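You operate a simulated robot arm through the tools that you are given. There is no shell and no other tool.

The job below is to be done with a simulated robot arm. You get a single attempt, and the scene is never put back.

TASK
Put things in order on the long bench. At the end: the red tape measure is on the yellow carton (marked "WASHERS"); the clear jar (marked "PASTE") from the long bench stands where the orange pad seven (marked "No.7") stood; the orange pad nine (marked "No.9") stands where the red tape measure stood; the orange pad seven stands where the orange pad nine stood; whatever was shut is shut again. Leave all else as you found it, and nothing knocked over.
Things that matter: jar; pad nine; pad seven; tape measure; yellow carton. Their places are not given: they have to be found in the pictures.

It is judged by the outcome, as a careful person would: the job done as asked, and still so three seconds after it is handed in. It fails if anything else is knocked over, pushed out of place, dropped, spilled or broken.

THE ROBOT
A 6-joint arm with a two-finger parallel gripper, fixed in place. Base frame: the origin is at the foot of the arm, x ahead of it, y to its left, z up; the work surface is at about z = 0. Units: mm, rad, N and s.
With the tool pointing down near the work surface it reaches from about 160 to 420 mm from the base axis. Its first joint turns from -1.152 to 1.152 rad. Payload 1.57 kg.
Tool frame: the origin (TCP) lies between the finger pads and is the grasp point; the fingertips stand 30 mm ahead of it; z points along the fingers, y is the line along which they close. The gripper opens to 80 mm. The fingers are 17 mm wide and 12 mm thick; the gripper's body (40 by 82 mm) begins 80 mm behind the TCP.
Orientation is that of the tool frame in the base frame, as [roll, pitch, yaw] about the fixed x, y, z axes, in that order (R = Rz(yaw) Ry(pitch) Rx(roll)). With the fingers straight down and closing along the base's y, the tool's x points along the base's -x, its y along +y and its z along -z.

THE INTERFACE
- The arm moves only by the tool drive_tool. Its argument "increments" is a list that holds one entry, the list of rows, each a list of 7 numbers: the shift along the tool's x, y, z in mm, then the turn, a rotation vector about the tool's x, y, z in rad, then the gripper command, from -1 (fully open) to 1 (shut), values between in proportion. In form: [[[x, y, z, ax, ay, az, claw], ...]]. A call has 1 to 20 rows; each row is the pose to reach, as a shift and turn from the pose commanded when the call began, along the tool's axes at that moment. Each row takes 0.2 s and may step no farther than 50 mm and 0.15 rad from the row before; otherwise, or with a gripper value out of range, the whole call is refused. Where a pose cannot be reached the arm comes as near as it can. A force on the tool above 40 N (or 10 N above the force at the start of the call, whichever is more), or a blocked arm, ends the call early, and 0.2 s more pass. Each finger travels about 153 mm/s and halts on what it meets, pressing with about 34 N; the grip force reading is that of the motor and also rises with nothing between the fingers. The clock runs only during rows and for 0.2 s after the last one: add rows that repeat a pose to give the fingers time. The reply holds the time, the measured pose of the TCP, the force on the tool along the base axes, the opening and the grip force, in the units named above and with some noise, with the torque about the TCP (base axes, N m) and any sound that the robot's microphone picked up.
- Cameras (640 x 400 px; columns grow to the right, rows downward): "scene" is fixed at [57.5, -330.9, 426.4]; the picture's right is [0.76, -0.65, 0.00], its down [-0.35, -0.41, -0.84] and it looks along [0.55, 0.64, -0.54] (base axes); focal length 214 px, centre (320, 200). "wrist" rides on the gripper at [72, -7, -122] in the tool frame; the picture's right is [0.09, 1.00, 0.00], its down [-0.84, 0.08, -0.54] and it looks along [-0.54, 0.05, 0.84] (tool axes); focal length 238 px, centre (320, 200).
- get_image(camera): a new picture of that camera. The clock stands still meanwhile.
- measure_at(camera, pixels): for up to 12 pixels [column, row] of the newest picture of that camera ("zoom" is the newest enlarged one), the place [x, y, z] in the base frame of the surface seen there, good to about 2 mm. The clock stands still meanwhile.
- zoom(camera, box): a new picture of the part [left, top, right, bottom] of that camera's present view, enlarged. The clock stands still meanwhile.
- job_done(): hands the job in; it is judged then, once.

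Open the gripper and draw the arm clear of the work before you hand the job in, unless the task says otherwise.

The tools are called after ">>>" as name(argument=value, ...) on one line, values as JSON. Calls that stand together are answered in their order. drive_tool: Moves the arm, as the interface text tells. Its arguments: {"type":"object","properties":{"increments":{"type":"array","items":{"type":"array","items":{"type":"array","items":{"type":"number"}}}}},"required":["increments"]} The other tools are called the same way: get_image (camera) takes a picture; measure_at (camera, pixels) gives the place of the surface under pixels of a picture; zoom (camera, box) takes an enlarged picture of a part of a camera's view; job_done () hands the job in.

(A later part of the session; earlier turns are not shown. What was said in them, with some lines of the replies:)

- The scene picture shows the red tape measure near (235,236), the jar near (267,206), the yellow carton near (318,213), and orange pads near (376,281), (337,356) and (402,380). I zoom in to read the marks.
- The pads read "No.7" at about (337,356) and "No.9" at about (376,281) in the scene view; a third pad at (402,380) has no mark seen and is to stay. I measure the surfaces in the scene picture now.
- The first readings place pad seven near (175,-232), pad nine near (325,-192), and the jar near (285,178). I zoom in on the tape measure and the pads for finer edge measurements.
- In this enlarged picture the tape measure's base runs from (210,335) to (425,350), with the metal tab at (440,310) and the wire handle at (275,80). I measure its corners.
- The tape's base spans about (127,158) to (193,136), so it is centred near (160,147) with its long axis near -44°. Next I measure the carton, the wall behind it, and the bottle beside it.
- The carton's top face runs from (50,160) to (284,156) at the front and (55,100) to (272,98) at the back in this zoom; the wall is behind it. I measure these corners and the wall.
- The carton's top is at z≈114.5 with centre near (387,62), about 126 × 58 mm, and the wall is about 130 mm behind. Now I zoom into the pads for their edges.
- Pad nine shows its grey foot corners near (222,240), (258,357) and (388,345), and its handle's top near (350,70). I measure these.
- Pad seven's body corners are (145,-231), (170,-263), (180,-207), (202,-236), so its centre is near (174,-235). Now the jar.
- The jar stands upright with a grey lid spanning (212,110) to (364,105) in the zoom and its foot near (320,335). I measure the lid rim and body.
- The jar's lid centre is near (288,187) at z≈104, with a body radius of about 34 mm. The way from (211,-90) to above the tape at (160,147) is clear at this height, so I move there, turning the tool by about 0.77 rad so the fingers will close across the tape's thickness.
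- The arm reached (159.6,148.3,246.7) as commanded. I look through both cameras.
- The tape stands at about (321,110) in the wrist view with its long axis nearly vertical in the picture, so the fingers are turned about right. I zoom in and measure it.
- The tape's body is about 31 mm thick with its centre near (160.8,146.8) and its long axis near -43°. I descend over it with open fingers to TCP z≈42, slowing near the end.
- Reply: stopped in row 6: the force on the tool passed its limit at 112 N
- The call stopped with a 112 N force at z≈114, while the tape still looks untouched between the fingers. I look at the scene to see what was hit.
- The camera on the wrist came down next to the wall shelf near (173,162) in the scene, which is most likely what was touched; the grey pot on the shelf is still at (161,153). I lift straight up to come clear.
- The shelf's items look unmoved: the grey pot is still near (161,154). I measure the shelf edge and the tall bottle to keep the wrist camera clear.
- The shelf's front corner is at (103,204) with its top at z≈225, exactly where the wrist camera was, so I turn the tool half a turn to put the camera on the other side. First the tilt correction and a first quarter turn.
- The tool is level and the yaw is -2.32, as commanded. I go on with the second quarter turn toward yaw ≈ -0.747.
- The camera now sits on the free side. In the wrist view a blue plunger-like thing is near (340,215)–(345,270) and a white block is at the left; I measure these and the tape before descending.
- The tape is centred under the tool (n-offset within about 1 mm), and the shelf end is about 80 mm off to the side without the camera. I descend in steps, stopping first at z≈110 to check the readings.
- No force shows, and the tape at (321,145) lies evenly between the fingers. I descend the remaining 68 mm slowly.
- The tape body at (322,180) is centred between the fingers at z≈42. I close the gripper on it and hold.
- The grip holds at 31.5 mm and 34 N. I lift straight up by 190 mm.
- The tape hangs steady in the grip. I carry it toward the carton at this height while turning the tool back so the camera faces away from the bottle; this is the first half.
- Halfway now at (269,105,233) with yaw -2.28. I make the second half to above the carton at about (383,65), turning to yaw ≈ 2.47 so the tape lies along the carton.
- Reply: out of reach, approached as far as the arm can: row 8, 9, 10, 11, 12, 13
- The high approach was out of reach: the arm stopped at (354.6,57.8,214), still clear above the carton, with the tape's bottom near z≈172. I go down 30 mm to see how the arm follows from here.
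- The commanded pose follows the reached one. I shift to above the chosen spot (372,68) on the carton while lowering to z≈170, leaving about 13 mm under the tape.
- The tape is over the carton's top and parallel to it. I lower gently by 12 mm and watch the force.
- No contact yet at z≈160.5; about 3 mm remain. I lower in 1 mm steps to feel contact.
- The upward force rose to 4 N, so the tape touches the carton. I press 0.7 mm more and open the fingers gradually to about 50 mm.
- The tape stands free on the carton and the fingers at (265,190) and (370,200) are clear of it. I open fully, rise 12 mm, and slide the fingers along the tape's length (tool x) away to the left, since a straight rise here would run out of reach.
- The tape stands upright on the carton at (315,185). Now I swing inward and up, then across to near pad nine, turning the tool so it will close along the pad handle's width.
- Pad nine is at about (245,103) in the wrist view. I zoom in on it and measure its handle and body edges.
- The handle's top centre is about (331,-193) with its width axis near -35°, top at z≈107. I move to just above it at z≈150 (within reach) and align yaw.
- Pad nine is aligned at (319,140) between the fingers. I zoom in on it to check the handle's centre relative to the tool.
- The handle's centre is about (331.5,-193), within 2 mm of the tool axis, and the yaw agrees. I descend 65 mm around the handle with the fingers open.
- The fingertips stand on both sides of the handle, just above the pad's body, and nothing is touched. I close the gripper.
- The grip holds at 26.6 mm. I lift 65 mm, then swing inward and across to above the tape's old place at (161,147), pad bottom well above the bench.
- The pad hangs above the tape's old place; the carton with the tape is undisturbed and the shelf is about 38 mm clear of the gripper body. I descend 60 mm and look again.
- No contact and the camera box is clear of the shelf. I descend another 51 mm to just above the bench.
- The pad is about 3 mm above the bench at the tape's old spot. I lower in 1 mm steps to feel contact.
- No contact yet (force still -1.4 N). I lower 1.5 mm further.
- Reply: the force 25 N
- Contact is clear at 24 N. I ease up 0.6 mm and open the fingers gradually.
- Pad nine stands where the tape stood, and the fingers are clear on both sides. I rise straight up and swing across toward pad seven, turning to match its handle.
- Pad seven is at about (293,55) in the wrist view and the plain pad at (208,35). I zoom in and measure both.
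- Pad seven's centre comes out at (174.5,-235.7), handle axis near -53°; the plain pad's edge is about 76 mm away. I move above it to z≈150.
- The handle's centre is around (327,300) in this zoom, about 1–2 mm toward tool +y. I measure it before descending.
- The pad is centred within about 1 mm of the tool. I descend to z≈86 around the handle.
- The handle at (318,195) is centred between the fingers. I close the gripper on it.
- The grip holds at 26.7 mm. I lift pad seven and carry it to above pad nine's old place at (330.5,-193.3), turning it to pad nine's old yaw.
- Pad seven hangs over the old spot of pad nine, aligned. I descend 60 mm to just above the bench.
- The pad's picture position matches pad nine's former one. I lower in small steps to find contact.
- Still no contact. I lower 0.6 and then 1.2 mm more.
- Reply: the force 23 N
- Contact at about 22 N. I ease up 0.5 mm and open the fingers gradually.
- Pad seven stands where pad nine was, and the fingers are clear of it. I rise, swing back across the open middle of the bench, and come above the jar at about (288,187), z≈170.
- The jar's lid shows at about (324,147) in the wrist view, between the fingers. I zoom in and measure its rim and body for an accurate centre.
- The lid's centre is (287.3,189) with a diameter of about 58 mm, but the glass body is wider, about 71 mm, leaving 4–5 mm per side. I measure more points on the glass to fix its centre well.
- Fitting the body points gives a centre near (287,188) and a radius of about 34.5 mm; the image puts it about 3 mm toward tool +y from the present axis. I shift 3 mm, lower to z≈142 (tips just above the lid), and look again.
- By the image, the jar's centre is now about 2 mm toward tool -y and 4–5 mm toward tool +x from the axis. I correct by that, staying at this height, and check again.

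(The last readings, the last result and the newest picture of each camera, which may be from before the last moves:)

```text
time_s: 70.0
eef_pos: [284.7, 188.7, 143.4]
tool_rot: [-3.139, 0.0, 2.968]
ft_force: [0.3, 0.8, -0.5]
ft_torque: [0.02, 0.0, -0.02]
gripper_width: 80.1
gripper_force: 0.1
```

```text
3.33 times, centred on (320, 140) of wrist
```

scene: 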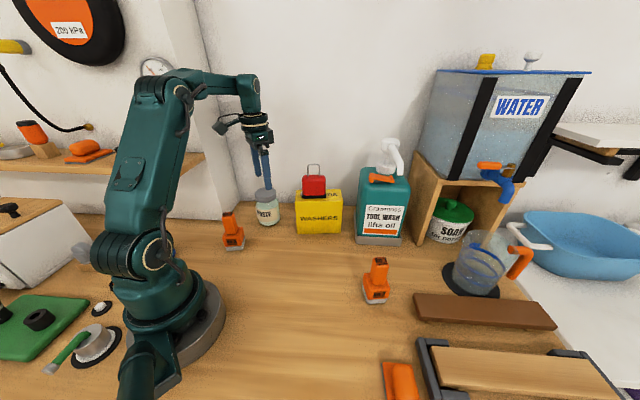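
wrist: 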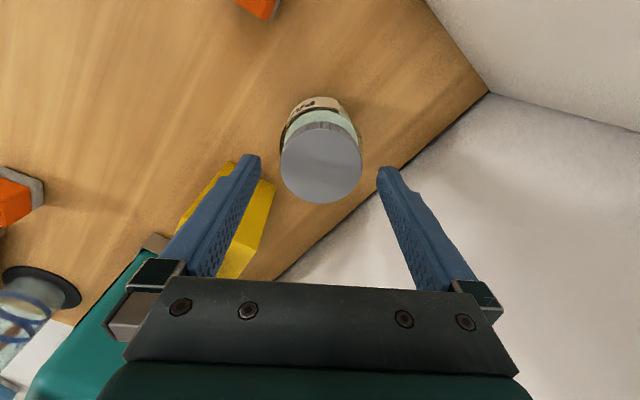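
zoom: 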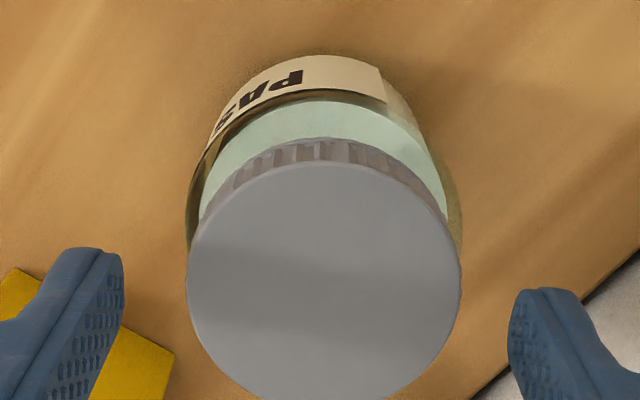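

The jar is now centred within about 0.5 mm across the fingers. I lower 20 mm (tips beside the lid) and check the alignment again.

>>> drive_tool(increments=[[[0, 0.4, 5, 0, 0, 0, -1], [0, 0.4, 10, 0, 0, 0, -1], [0, 0.4, 15, 0, 0, 0, -1], [0, 0.4, 20, 0, 0, 0, -1], [0, 0.4, 20, 0, 0, 0, -1]]])

>>> get_image(camera="wrist")

>>> zoom(camera="wrist", box=[220, 80, 420, 230])

>>> zoom(camera="scene", box=[230, 150, 310, 240])

```text
time_s: 71.2
eef_pos: [283.9, 189.3, 123.8]
tool_rot: [-3.14, -0.001, 2.967]
ft_force: [0.4, -0.1, 0.6]
ft_torque: [0.02, 0.0, 0.0]
gripper_width: 80.1
gripper_force: 0.0
```

```text
taken
```

wrist: 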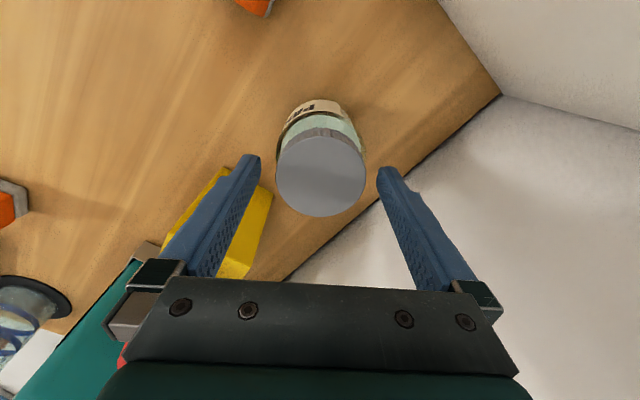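

```text
2.67 times, centred on (320, 155) of wrist
```

zoom: 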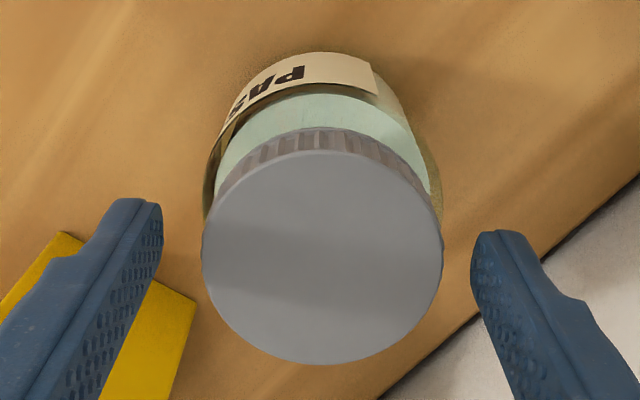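

```text
4.44 times, centred on (270, 195) of scene
```

zoom: 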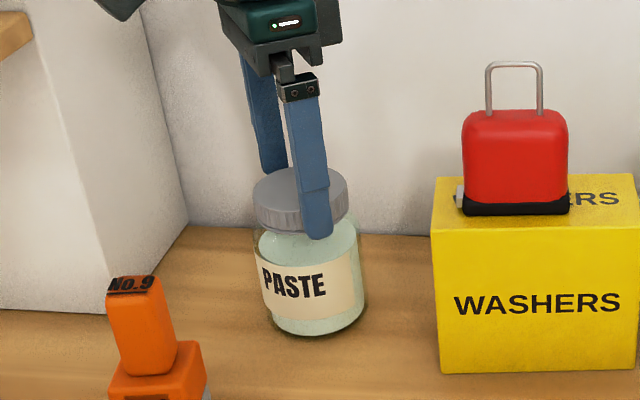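

The jar is still centred (lid from 202 to 443 between finger edges 163 and 470). I lower 25 mm slowly so the tips pass the shoulder of the glass.

>>> drive_tool(increments=[[[0, -0.3, 4, 0, 0, 0, -1], [0, -0.3, 8, 0, 0, 0, -1], [0, -0.3, 12, 0, 0, 0, -1], [0, -0.3, 16, 0, 0, 0, -1], [0, -0.3, 20, 0, 0, 0, -1], [0, -0.3, 25, 0, 0, 0, -1], [0, -0.3, 25, 0, 0, 0, -1]]])

>>> get_image(camera="wrist")

>>> zoom(camera="wrist", box=[220, 80, 420, 230])

>>> zoom(camera="scene", box=[230, 150, 310, 240])

```text
time_s: 72.8
eef_pos: [284.6, 189.7, 99.4]
tool_rot: [-3.141, 0.001, 2.968]
ft_force: [0.7, -0.7, -0.2]
ft_torque: [0.02, 0.01, -0.01]
gripper_width: 80.3
gripper_force: 0.1
```

```text
taken
```

wrist: 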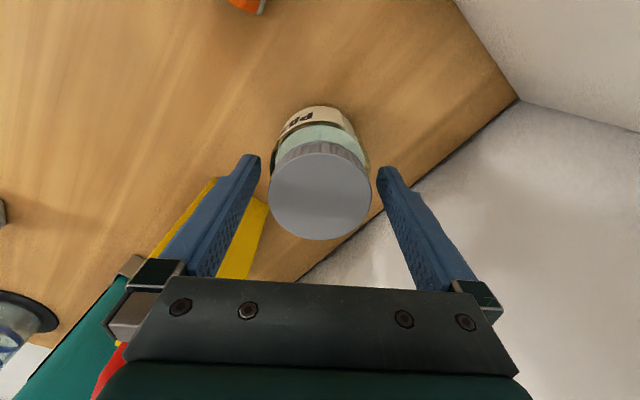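

```text
2.67 times, centred on (320, 155) of wrist
```

zoom: 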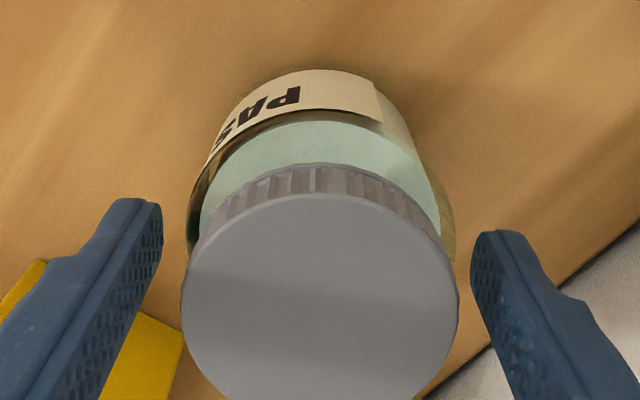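

```text
4.44 times, centred on (270, 195) of scene
```

zoom: 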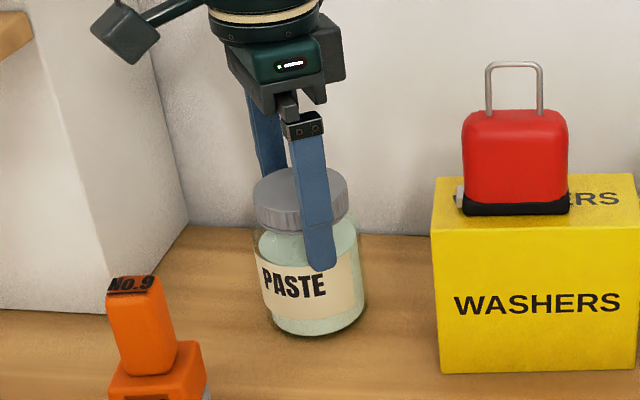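

No contact, tips now at z≈69 beside the glass with gaps on both sides. I go on down to z≈55.

>>> drive_tool(increments=[[[0, 0.4, 6, 0, 0, 0, -1], [0, 0.4, 12, 0, 0, 0, -1], [0, 0.4, 18, 0, 0, 0, -1], [0, 0.4, 24, 0, 0, 0, -1], [0, 0.4, 30, 0, 0, 0, -1], [0, 0.4, 37, 0, 0, 0, -1], [0, 0.4, 44, 0, 0, 0, -1], [0, 0.4, 44, 0, 0, 0, -1]]])

>>> get_image(camera="wrist")

>>> zoom(camera="scene", box=[210, 130, 310, 240])

```text
time_s: 74.6
eef_pos: [284.7, 190.2, 54.1]
tool_rot: [-3.141, 0.0, 2.968]
ft_force: [-0.3, 0.1, 0.0]
ft_torque: [-0.01, 0.01, 0.02]
gripper_width: 80.1
gripper_force: 0.1
```

```text
taken
```

wrist: 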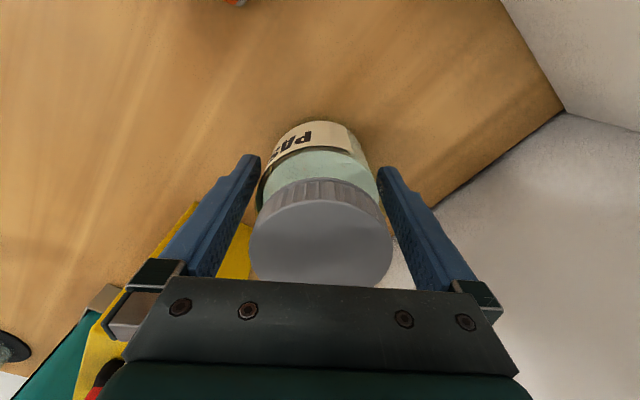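

```text
3.64 times, centred on (260, 185) of scene
```

zoom: 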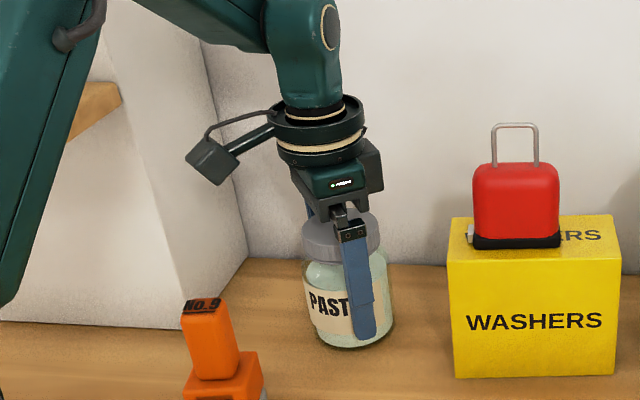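

The fingers straddle the jar at z≈54 with no contact. I close gently on the glass.

>>> drive_tool(increments=[[[0, 0, 0, 0, 0, 0, -0.85], [0, 0, 0, 0, 0, 0, -0.7], [0, 0, 0, 0, 0, 0, -0.4], [0, 0, 0, 0, 0, 0, -0.2], [0, 0, 0, 0, 0, 0, -0.2]]])

>>> get_image(camera="wrist")

```text
time_s: 75.8
eef_pos: [283.6, 189.6, 53.9]
tool_rot: [-3.14, -0.001, 2.967]
ft_force: [0.1, 0.4, 0.7]
ft_torque: [0.06, -0.05, 0.02]
gripper_width: 71.5
gripper_force: 33.5
```

```text
taken
```

wrist: 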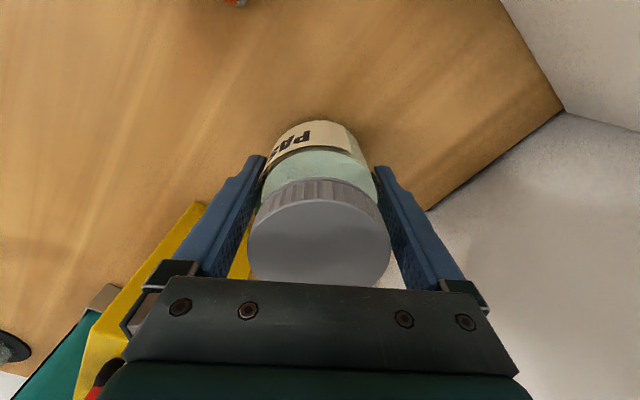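

The jar is held at 71.5 mm, 33.5 N. I lift it straight up and carry it inward past the carton to the middle of the bench.

>>> drive_tool(increments=[[[0, 0, -8, 0, 0, 0, -0.2], [0, 0, -22, 0, 0, 0, -0.2], [0, 0, -44, 0, 0, 0, -0.2], [0, 0, -70, 0, 0, 0, -0.2], [0, 0, -96, 0, 0, 0, -0.2], [8.7, -21.8, -106, 0, 0, 0, -0.2], [17.4, -43.7, -116, 0, 0, 0, -0.2], [26.1, -65.5, -126, 0, 0, 0, -0.2], [34.8, -87.4, -136, 0, 0, 0, -0.2], [29, -115.2, -136, 0, 0, 0, -0.2], [23.3, -142.9, -136, 0, 0, 0, -0.2], [17.5, -170.7, -136, 0, 0, 0, -0.2], [11.8, -198.5, -136, 0, 0, 0, -0.2], [6, -226.2, -136, 0, 0, 0, -0.2], [0.3, -254, -136, 0, 0, 0, -0.2], [0.3, -254, -136, 0, 0, 0, -0.2]]])

>>> get_image(camera="wrist")

>>> get_image(camera="scene")

```text
time_s: 79.2
eef_pos: [238.5, -58.0, 191.1]
tool_rot: [-3.141, -0.001, 2.967]
ft_force: [-0.1, -0.4, -3.6]
ft_torque: [-0.01, 0.04, -0.01]
gripper_width: 71.3
gripper_force: 33.8
```

```text
taken
```

wrist: 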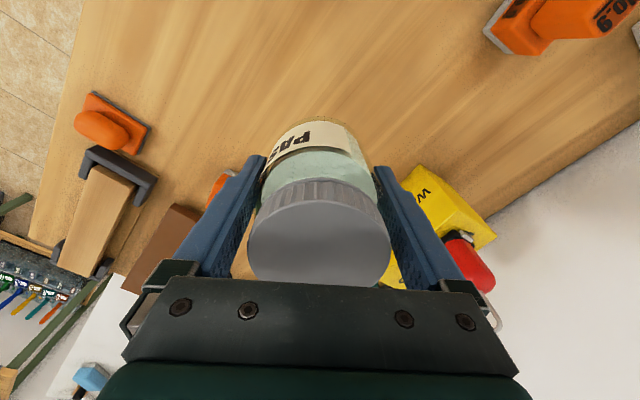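

```text
taken
```

scene: 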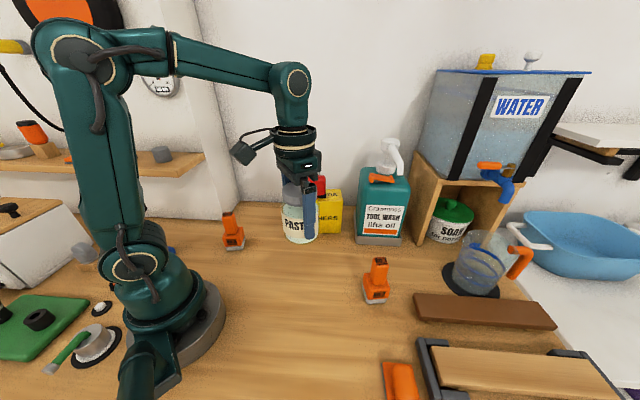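

The jar hangs steady. I carry it on to above pad seven's old place, TCP target (172,-235.5,150), since the jar's axis lies about 3 mm ahead of the TCP.

>>> drive_tool(increments=[[[5.1, -26.6, 0, 0, 0, 0, -0.2], [10.2, -53.1, 2, 0, 0, 0, -0.2], [15.3, -79.7, 8, 0, 0, 0, -0.2], [20.4, -106.3, 16, 0, 0, 0, -0.2], [25.5, -132.9, 24, 0, 0, 0, -0.2], [30.6, -159.4, 32, 0, 0, 0, -0.2], [35.7, -186, 40, 0, 0, 0, -0.2], [35.7, -186, 40, 0, 0, 0, -0.2]]])

>>> get_image(camera="wrist")

>>> get_image(camera="scene")

```text
time_s: 81.0
eef_pos: [170.5, -236.9, 152.5]
tool_rot: [-3.14, 0.001, 2.966]
ft_force: [0.0, 0.3, -2.5]
ft_torque: [0.01, 0.03, -0.01]
gripper_width: 71.2
gripper_force: 34.0
```

```text
taken
```

wrist: 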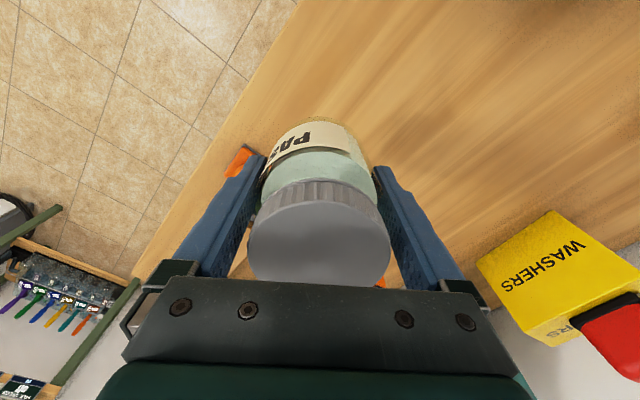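

```text
taken
```

scene: 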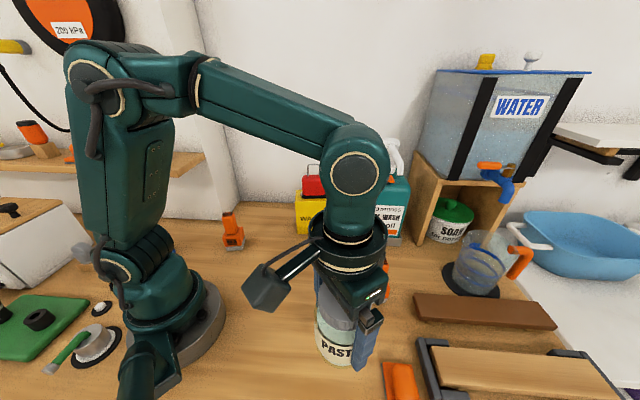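

The jar is above its new place, and the plain pad at (398,380) is clear to the right. I lower 60 mm and check.

>>> drive_tool(increments=[[[0, 0, 12, 0, 0, 0, -0.2], [0, 0, 27, 0, 0, 0, -0.2], [0, 0, 42, 0, 0, 0, -0.2], [0, 0, 54, 0, 0, 0, -0.2], [0, 0, 62, 0, 0, 0, -0.2], [0, 0, 62, 0, 0, 0, -0.2]]])

>>> get_image(camera="scene")

>>> zoom(camera="scene", box=[260, 240, 440, 400])

```text
time_s: 82.4
eef_pos: [170.9, -237.4, 87.4]
tool_rot: [-3.137, 0.0, 2.967]
ft_force: [0.2, 0.0, -3.1]
ft_torque: [0.02, 0.01, 0.0]
gripper_width: 71.1
gripper_force: 33.9
```

```text
taken
```

scene: 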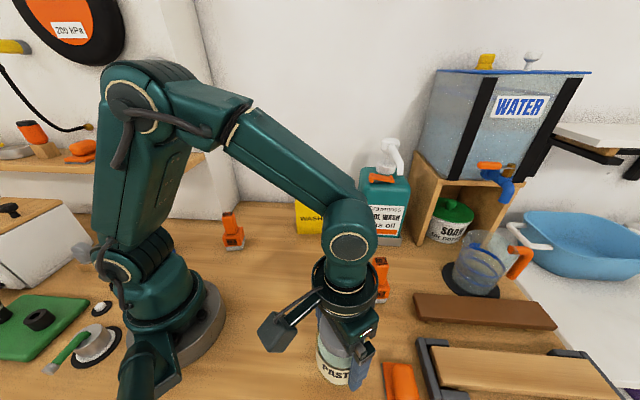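

```text
2.50 times, centred on (350, 320) of scene
```

zoom: 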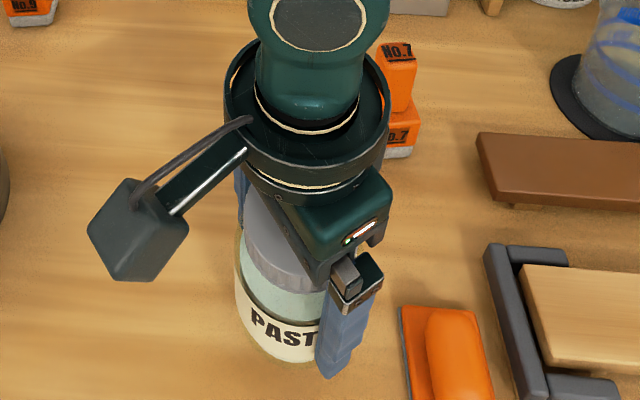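

The jar hangs about 33 mm above the bench, clear of the plain pad. I lower 30 mm with a small 2 mm correction of position.

>>> drive_tool(increments=[[[-0.5, 0.9, 8, 0, 0, 0, -0.2], [-0.9, 1.8, 16, 0, 0, 0, -0.2], [-0.9, 1.8, 24, 0, 0, 0, -0.2], [-0.9, 1.8, 30, 0, 0, 0, -0.2], [-0.9, 1.8, 30, 0, 0, 0, -0.2]]])

>>> zoom(camera="scene", box=[260, 240, 440, 400])

```text
time_s: 83.6
eef_pos: [173.1, -236.9, 59.6]
tool_rot: [-3.138, -0.001, 2.968]
ft_force: [-0.1, 0.4, -3.0]
ft_torque: [0.0, -0.01, 0.02]
gripper_width: 71.4
gripper_force: 33.8
```

```text
2.50 times, centred on (350, 320) of scene
```

zoom: 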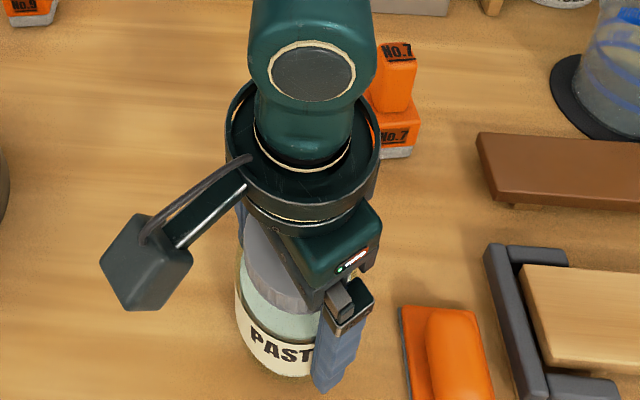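

About 5 mm remain. I lower 3.5 mm, then feel for contact.

>>> drive_tool(increments=[[[0, 0, 1.5, 0, 0, 0, -0.2], [0, 0, 3, 0, 0, 0, -0.2], [0, 0, 3.6, 0, 0, 0, -0.2], [0, 0, 3.6, 0, 0, 0, -0.2]]])

```text
time_s: 84.6
eef_pos: [172.5, -236.8, 56.1]
tool_rot: [-3.139, 0.0, 2.968]
ft_force: [0.0, 0.1, -2.7]
ft_torque: [0.0, 0.03, 0.0]
gripper_width: 71.4
gripper_force: 33.9
```

No contact yet at z≈56. I lower 1.5 mm more in small steps.

>>> drive_tool(increments=[[[0, 0, 0.8, 0, 0, 0, -0.2], [0, 0, 1.5, 0, 0, 0, -0.2], [0, 0, 1.5, 0, 0, 0, -0.2]]])

```text
time_s: 85.4
eef_pos: [173.5, -235.6, 55.0]
tool_rot: [-3.139, -0.001, 2.967]
ft_force: [-0.8, 0.8, 1.0]
ft_torque: [0.1, 0.02, 0.05]
gripper_width: 71.2
gripper_force: 34.3
```

The force rose from -2.7 to +1 N, so the jar is just touching. I lower 0.4 mm more and open the fingers slowly to 80 mm.

>>> drive_tool(increments=[[[0, 0, 0.4, 0, 0, 0, -0.2], [0, 0, 0.4, 0, 0, 0, -0.2]]])

```text
time_s: 86.0
eef_pos: [173.8, -235.8, 54.8]
tool_rot: [-3.14, 0.003, 2.967]
ft_force: [-2.7, 2.3, 14.1]
ft_torque: [0.5, -0.1, 0.11]
gripper_width: 71.2
gripper_force: 33.5
```

Contact is firm at 14 N. I ease up 0.3 mm and open the fingers gradually.

>>> drive_tool(increments=[[[0, 0, -0.3, 0, 0, 0, -0.5], [0, 0, -0.3, 0, 0, 0, -0.76], [0, 0, -0.3, 0, 0, 0, -0.82], [0, 0, -0.3, 0, 0, 0, -0.9], [0, 0, -0.3, 0, 0, 0, -1], [0, 0, -0.3, 0, 0, 0, -1]]])

>>> get_image(camera="wrist")

>>> zoom(camera="scene", box=[260, 240, 440, 400])

```text
time_s: 87.4
eef_pos: [173.3, -234.9, 54.1]
tool_rot: [-3.14, 0.0, 2.966]
ft_force: [-0.5, -0.3, 0.3]
ft_torque: [0.0, 0.01, -0.01]
gripper_width: 80.0
gripper_force: 0.0
```

```text
taken
```

wrist: 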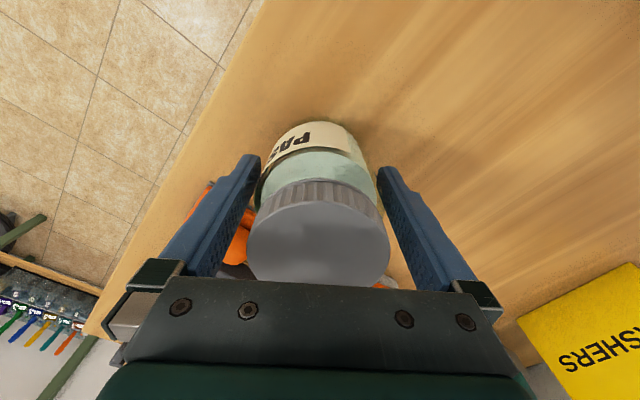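

```text
2.50 times, centred on (350, 320) of scene
```

zoom: 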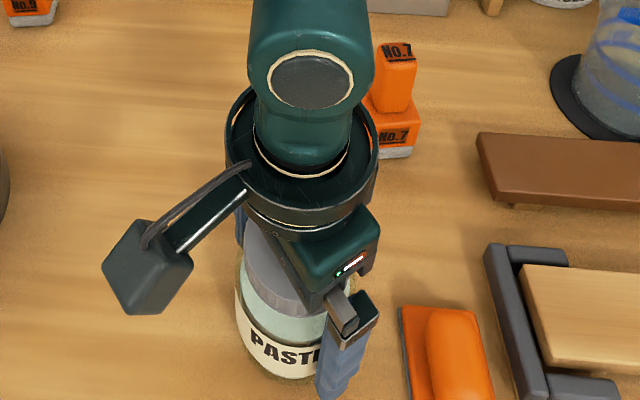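

The fingers are open with a small gap on each side of the jar. I rise straight up slowly to clear it.

>>> drive_tool(increments=[[[0, 0, -4, 0, 0, 0, -1], [0, 0, -10, 0, 0, 0, -1], [0, 0, -18, 0, 0, 0, -1], [0, 0, -28, 0, 0, 0, -1], [0, 0, -40, 0, 0, 0, -1], [0, 0, -55, 0, 0, 0, -1], [0, 0, -72, 0, 0, 0, -1], [0, 0, -90, 0, 0, 0, -1], [0, 0, -110, 0, 0, 0, -1], [0, 0, -135, 0, 0, 0, -1], [0, 0, -160, 0, 0, 0, -1], [0, 0, -160, 0, 0, 0, -1]]])

>>> get_image(camera="wrist")

>>> get_image(camera="scene")

```text
time_s: 90.0
eef_pos: [171.8, -234.6, 213.8]
tool_rot: [-3.139, 0.0, 2.967]
ft_force: [1.0, 0.6, 0.3]
ft_torque: [-0.01, 0.0, 0.0]
gripper_width: 79.9
gripper_force: 0.0
```

```text
taken
```

wrist: 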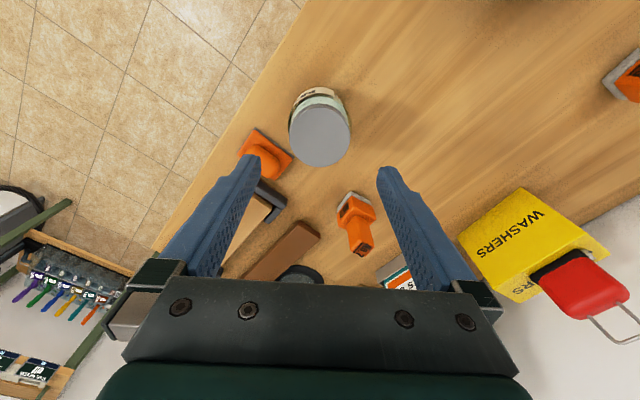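

```text
taken
```

scene: 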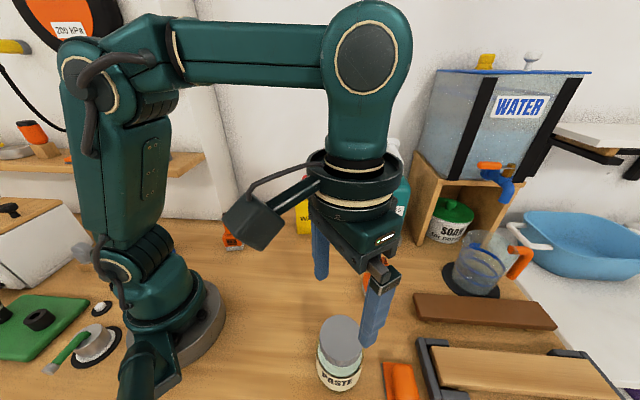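

The jar stands upright at its new place. I draw the arm back toward its starting pose so the whole bench can be seen.

>>> drive_tool(increments=[[[0, 0, -25, 0, 0, 0, -1], [-2.4, 25, -45, 0, 0, 0, -1], [-4.7, 50, -60, 0, 0, 0, -1], [-7.1, 75, -72, 0, 0, 0, -1], [-9.5, 100, -80, 0, 0, 0, -1], [-11.8, 125, -85, 0, 0, 0, -1], [-14.2, 149.8, -85, 0, 0, 0, -1], [-14.2, 149.8, -85, 0, 0, 0, -1]]])

>>> get_image(camera="scene")

>>> get_image(camera="wrist")

```text
time_s: 91.8
eef_pos: [212.9, -90.4, 298.5]
tool_rot: [-3.14, 0.001, 2.967]
ft_force: [1.0, 0.2, 0.9]
ft_torque: [0.0, -0.01, -0.01]
gripper_width: 80.0
gripper_force: 0.1
```

```text
taken
```

scene: 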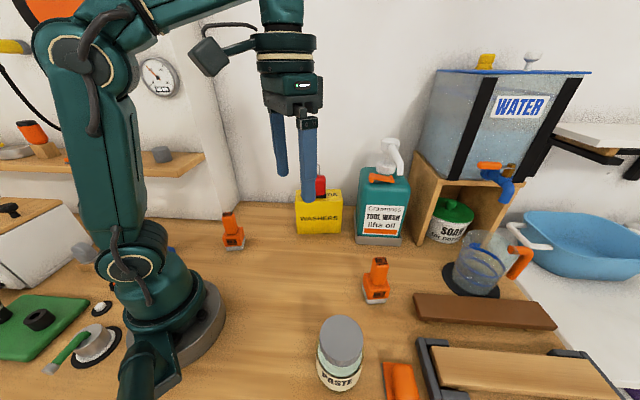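

```text
taken
```

wrist: 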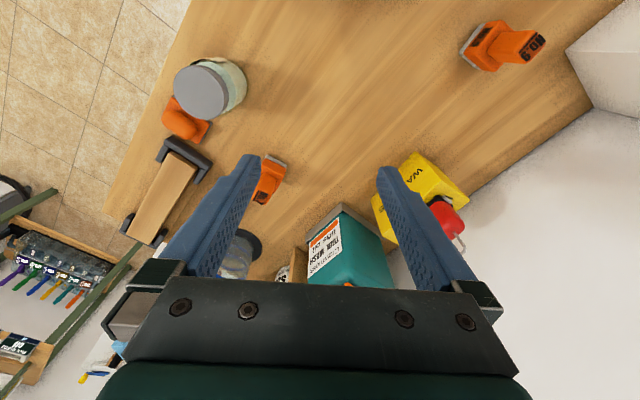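

All four things are in their new places: pad nine at (232,232), pad seven at (376,281), jar at (340,355), tape on the carton. I measure their final positions to compare with the old spots.

>>> zoom(camera="scene", box=[300, 300, 410, 400])

>>> measure_at(camera="scene", pixels=[[341, 328], [319, 332], [362, 332], [341, 318], [341, 343], [380, 260], [376, 275], [372, 302], [385, 300], [368, 296], [229, 215], [233, 240]])

>>> measure_at(camera="wrist", pixels=[[201, 92], [176, 88], [227, 95], [203, 66], [200, 118], [534, 45], [490, 45], [466, 60], [262, 178], [275, 172], [445, 215], [430, 180]])

```text
4.00 times, centred on (355, 350) of scene
```

zoom: 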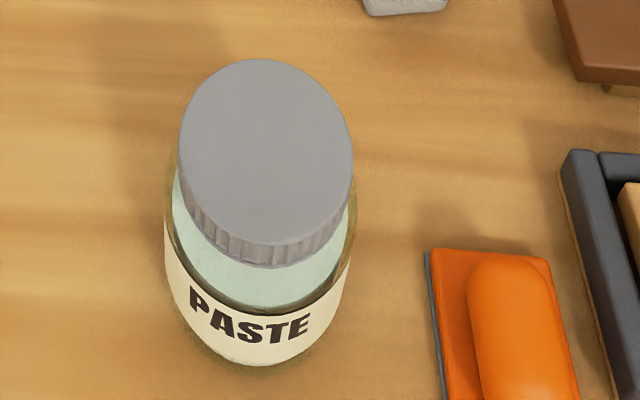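

```text
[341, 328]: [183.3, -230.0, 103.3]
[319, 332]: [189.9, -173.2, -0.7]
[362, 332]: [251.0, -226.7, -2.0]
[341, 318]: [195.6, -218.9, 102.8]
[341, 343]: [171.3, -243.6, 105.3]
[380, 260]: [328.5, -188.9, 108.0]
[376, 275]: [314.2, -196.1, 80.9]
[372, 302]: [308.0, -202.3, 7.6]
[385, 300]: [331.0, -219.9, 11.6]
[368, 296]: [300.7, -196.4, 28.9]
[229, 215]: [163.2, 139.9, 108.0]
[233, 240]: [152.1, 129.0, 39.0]
```

```text
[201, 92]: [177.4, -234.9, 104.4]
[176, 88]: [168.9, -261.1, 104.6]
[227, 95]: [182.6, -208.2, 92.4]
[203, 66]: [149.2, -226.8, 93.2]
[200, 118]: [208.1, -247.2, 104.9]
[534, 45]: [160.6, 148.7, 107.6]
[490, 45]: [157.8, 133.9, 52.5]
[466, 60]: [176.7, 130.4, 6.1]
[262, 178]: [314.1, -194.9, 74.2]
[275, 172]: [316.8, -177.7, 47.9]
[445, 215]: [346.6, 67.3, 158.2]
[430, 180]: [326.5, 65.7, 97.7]
```

The jar's lid centre is near (177,-235), pad nine near (160,148), and pad seven's points match pad nine's old ones within 2 mm. I check the carton with the tape, and the shelf, once more in close-ups.

>>> zoom(camera="scene", box=[210, 150, 410, 260])

>>> zoom(camera="scene", box=[0, 100, 240, 260])

>>> zoom(camera="wrist", box=[360, 140, 480, 260])

```text
3.20 times, centred on (310, 205) of scene
```

zoom: 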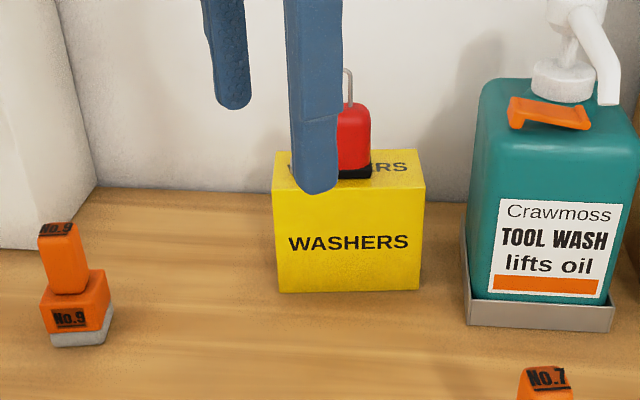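

```text
2.50 times, centred on (120, 180) of scene
```

zoom: 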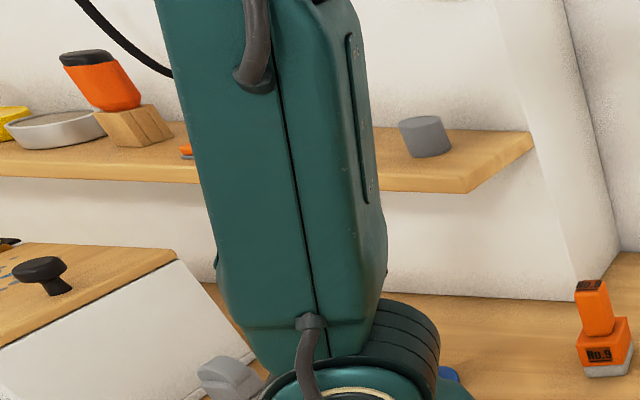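

```text
3.33 times, centred on (420, 200) of wrist
```

zoom: 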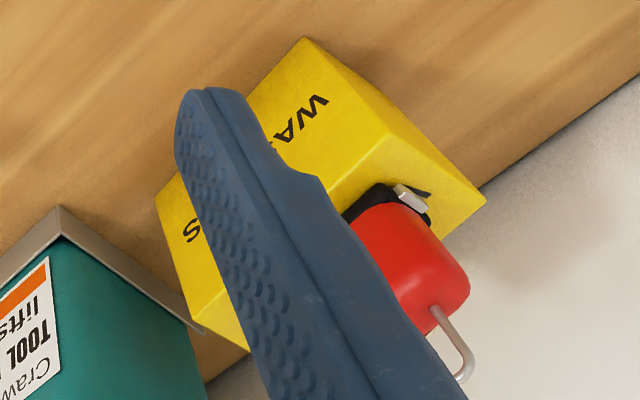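

Everything is in place and upright: the tape on the carton, pads seven and nine and the jar on their new spots, and the shelf items undisturbed. The gripper is open and the arm is clear of the work, so I hand the job in.

>>> job_done()

```text
The job is handed in.
```

The job is done and handed in, and nothing was knocked over or dropped. One thing went wrong on the way: the wrist camera bumped the wall shelf.

| Thing | Where it is now | How it compares |
|---|---|---|
| Red tape measure | Upright on top of the yellow "WASHERS" carton | A little left of the carton's centre, fully supported |
| Pad nine | Where the tape measure stood | Within about 2 mm |
| Pad seven | Where pad nine stood | Measured points match within about 2–3 mm |
| "PASTE" jar | Where pad seven stood | Within about 3 mm, lid still on |

**The bump:** on my first approach to the tape measure, the wrist camera came down on the corner of the wall shelf and the arm stopped at 112 N. I lifted off and turned the tool the other way. The grey pot, the only item near that corner, had not moved when I checked afterwards. I could not check whether the shelf itself was marked.

I did not need to open anything that was shut, so there was nothing to close again. The gripper is open and the arm is back near its starting position, clear of the bench.
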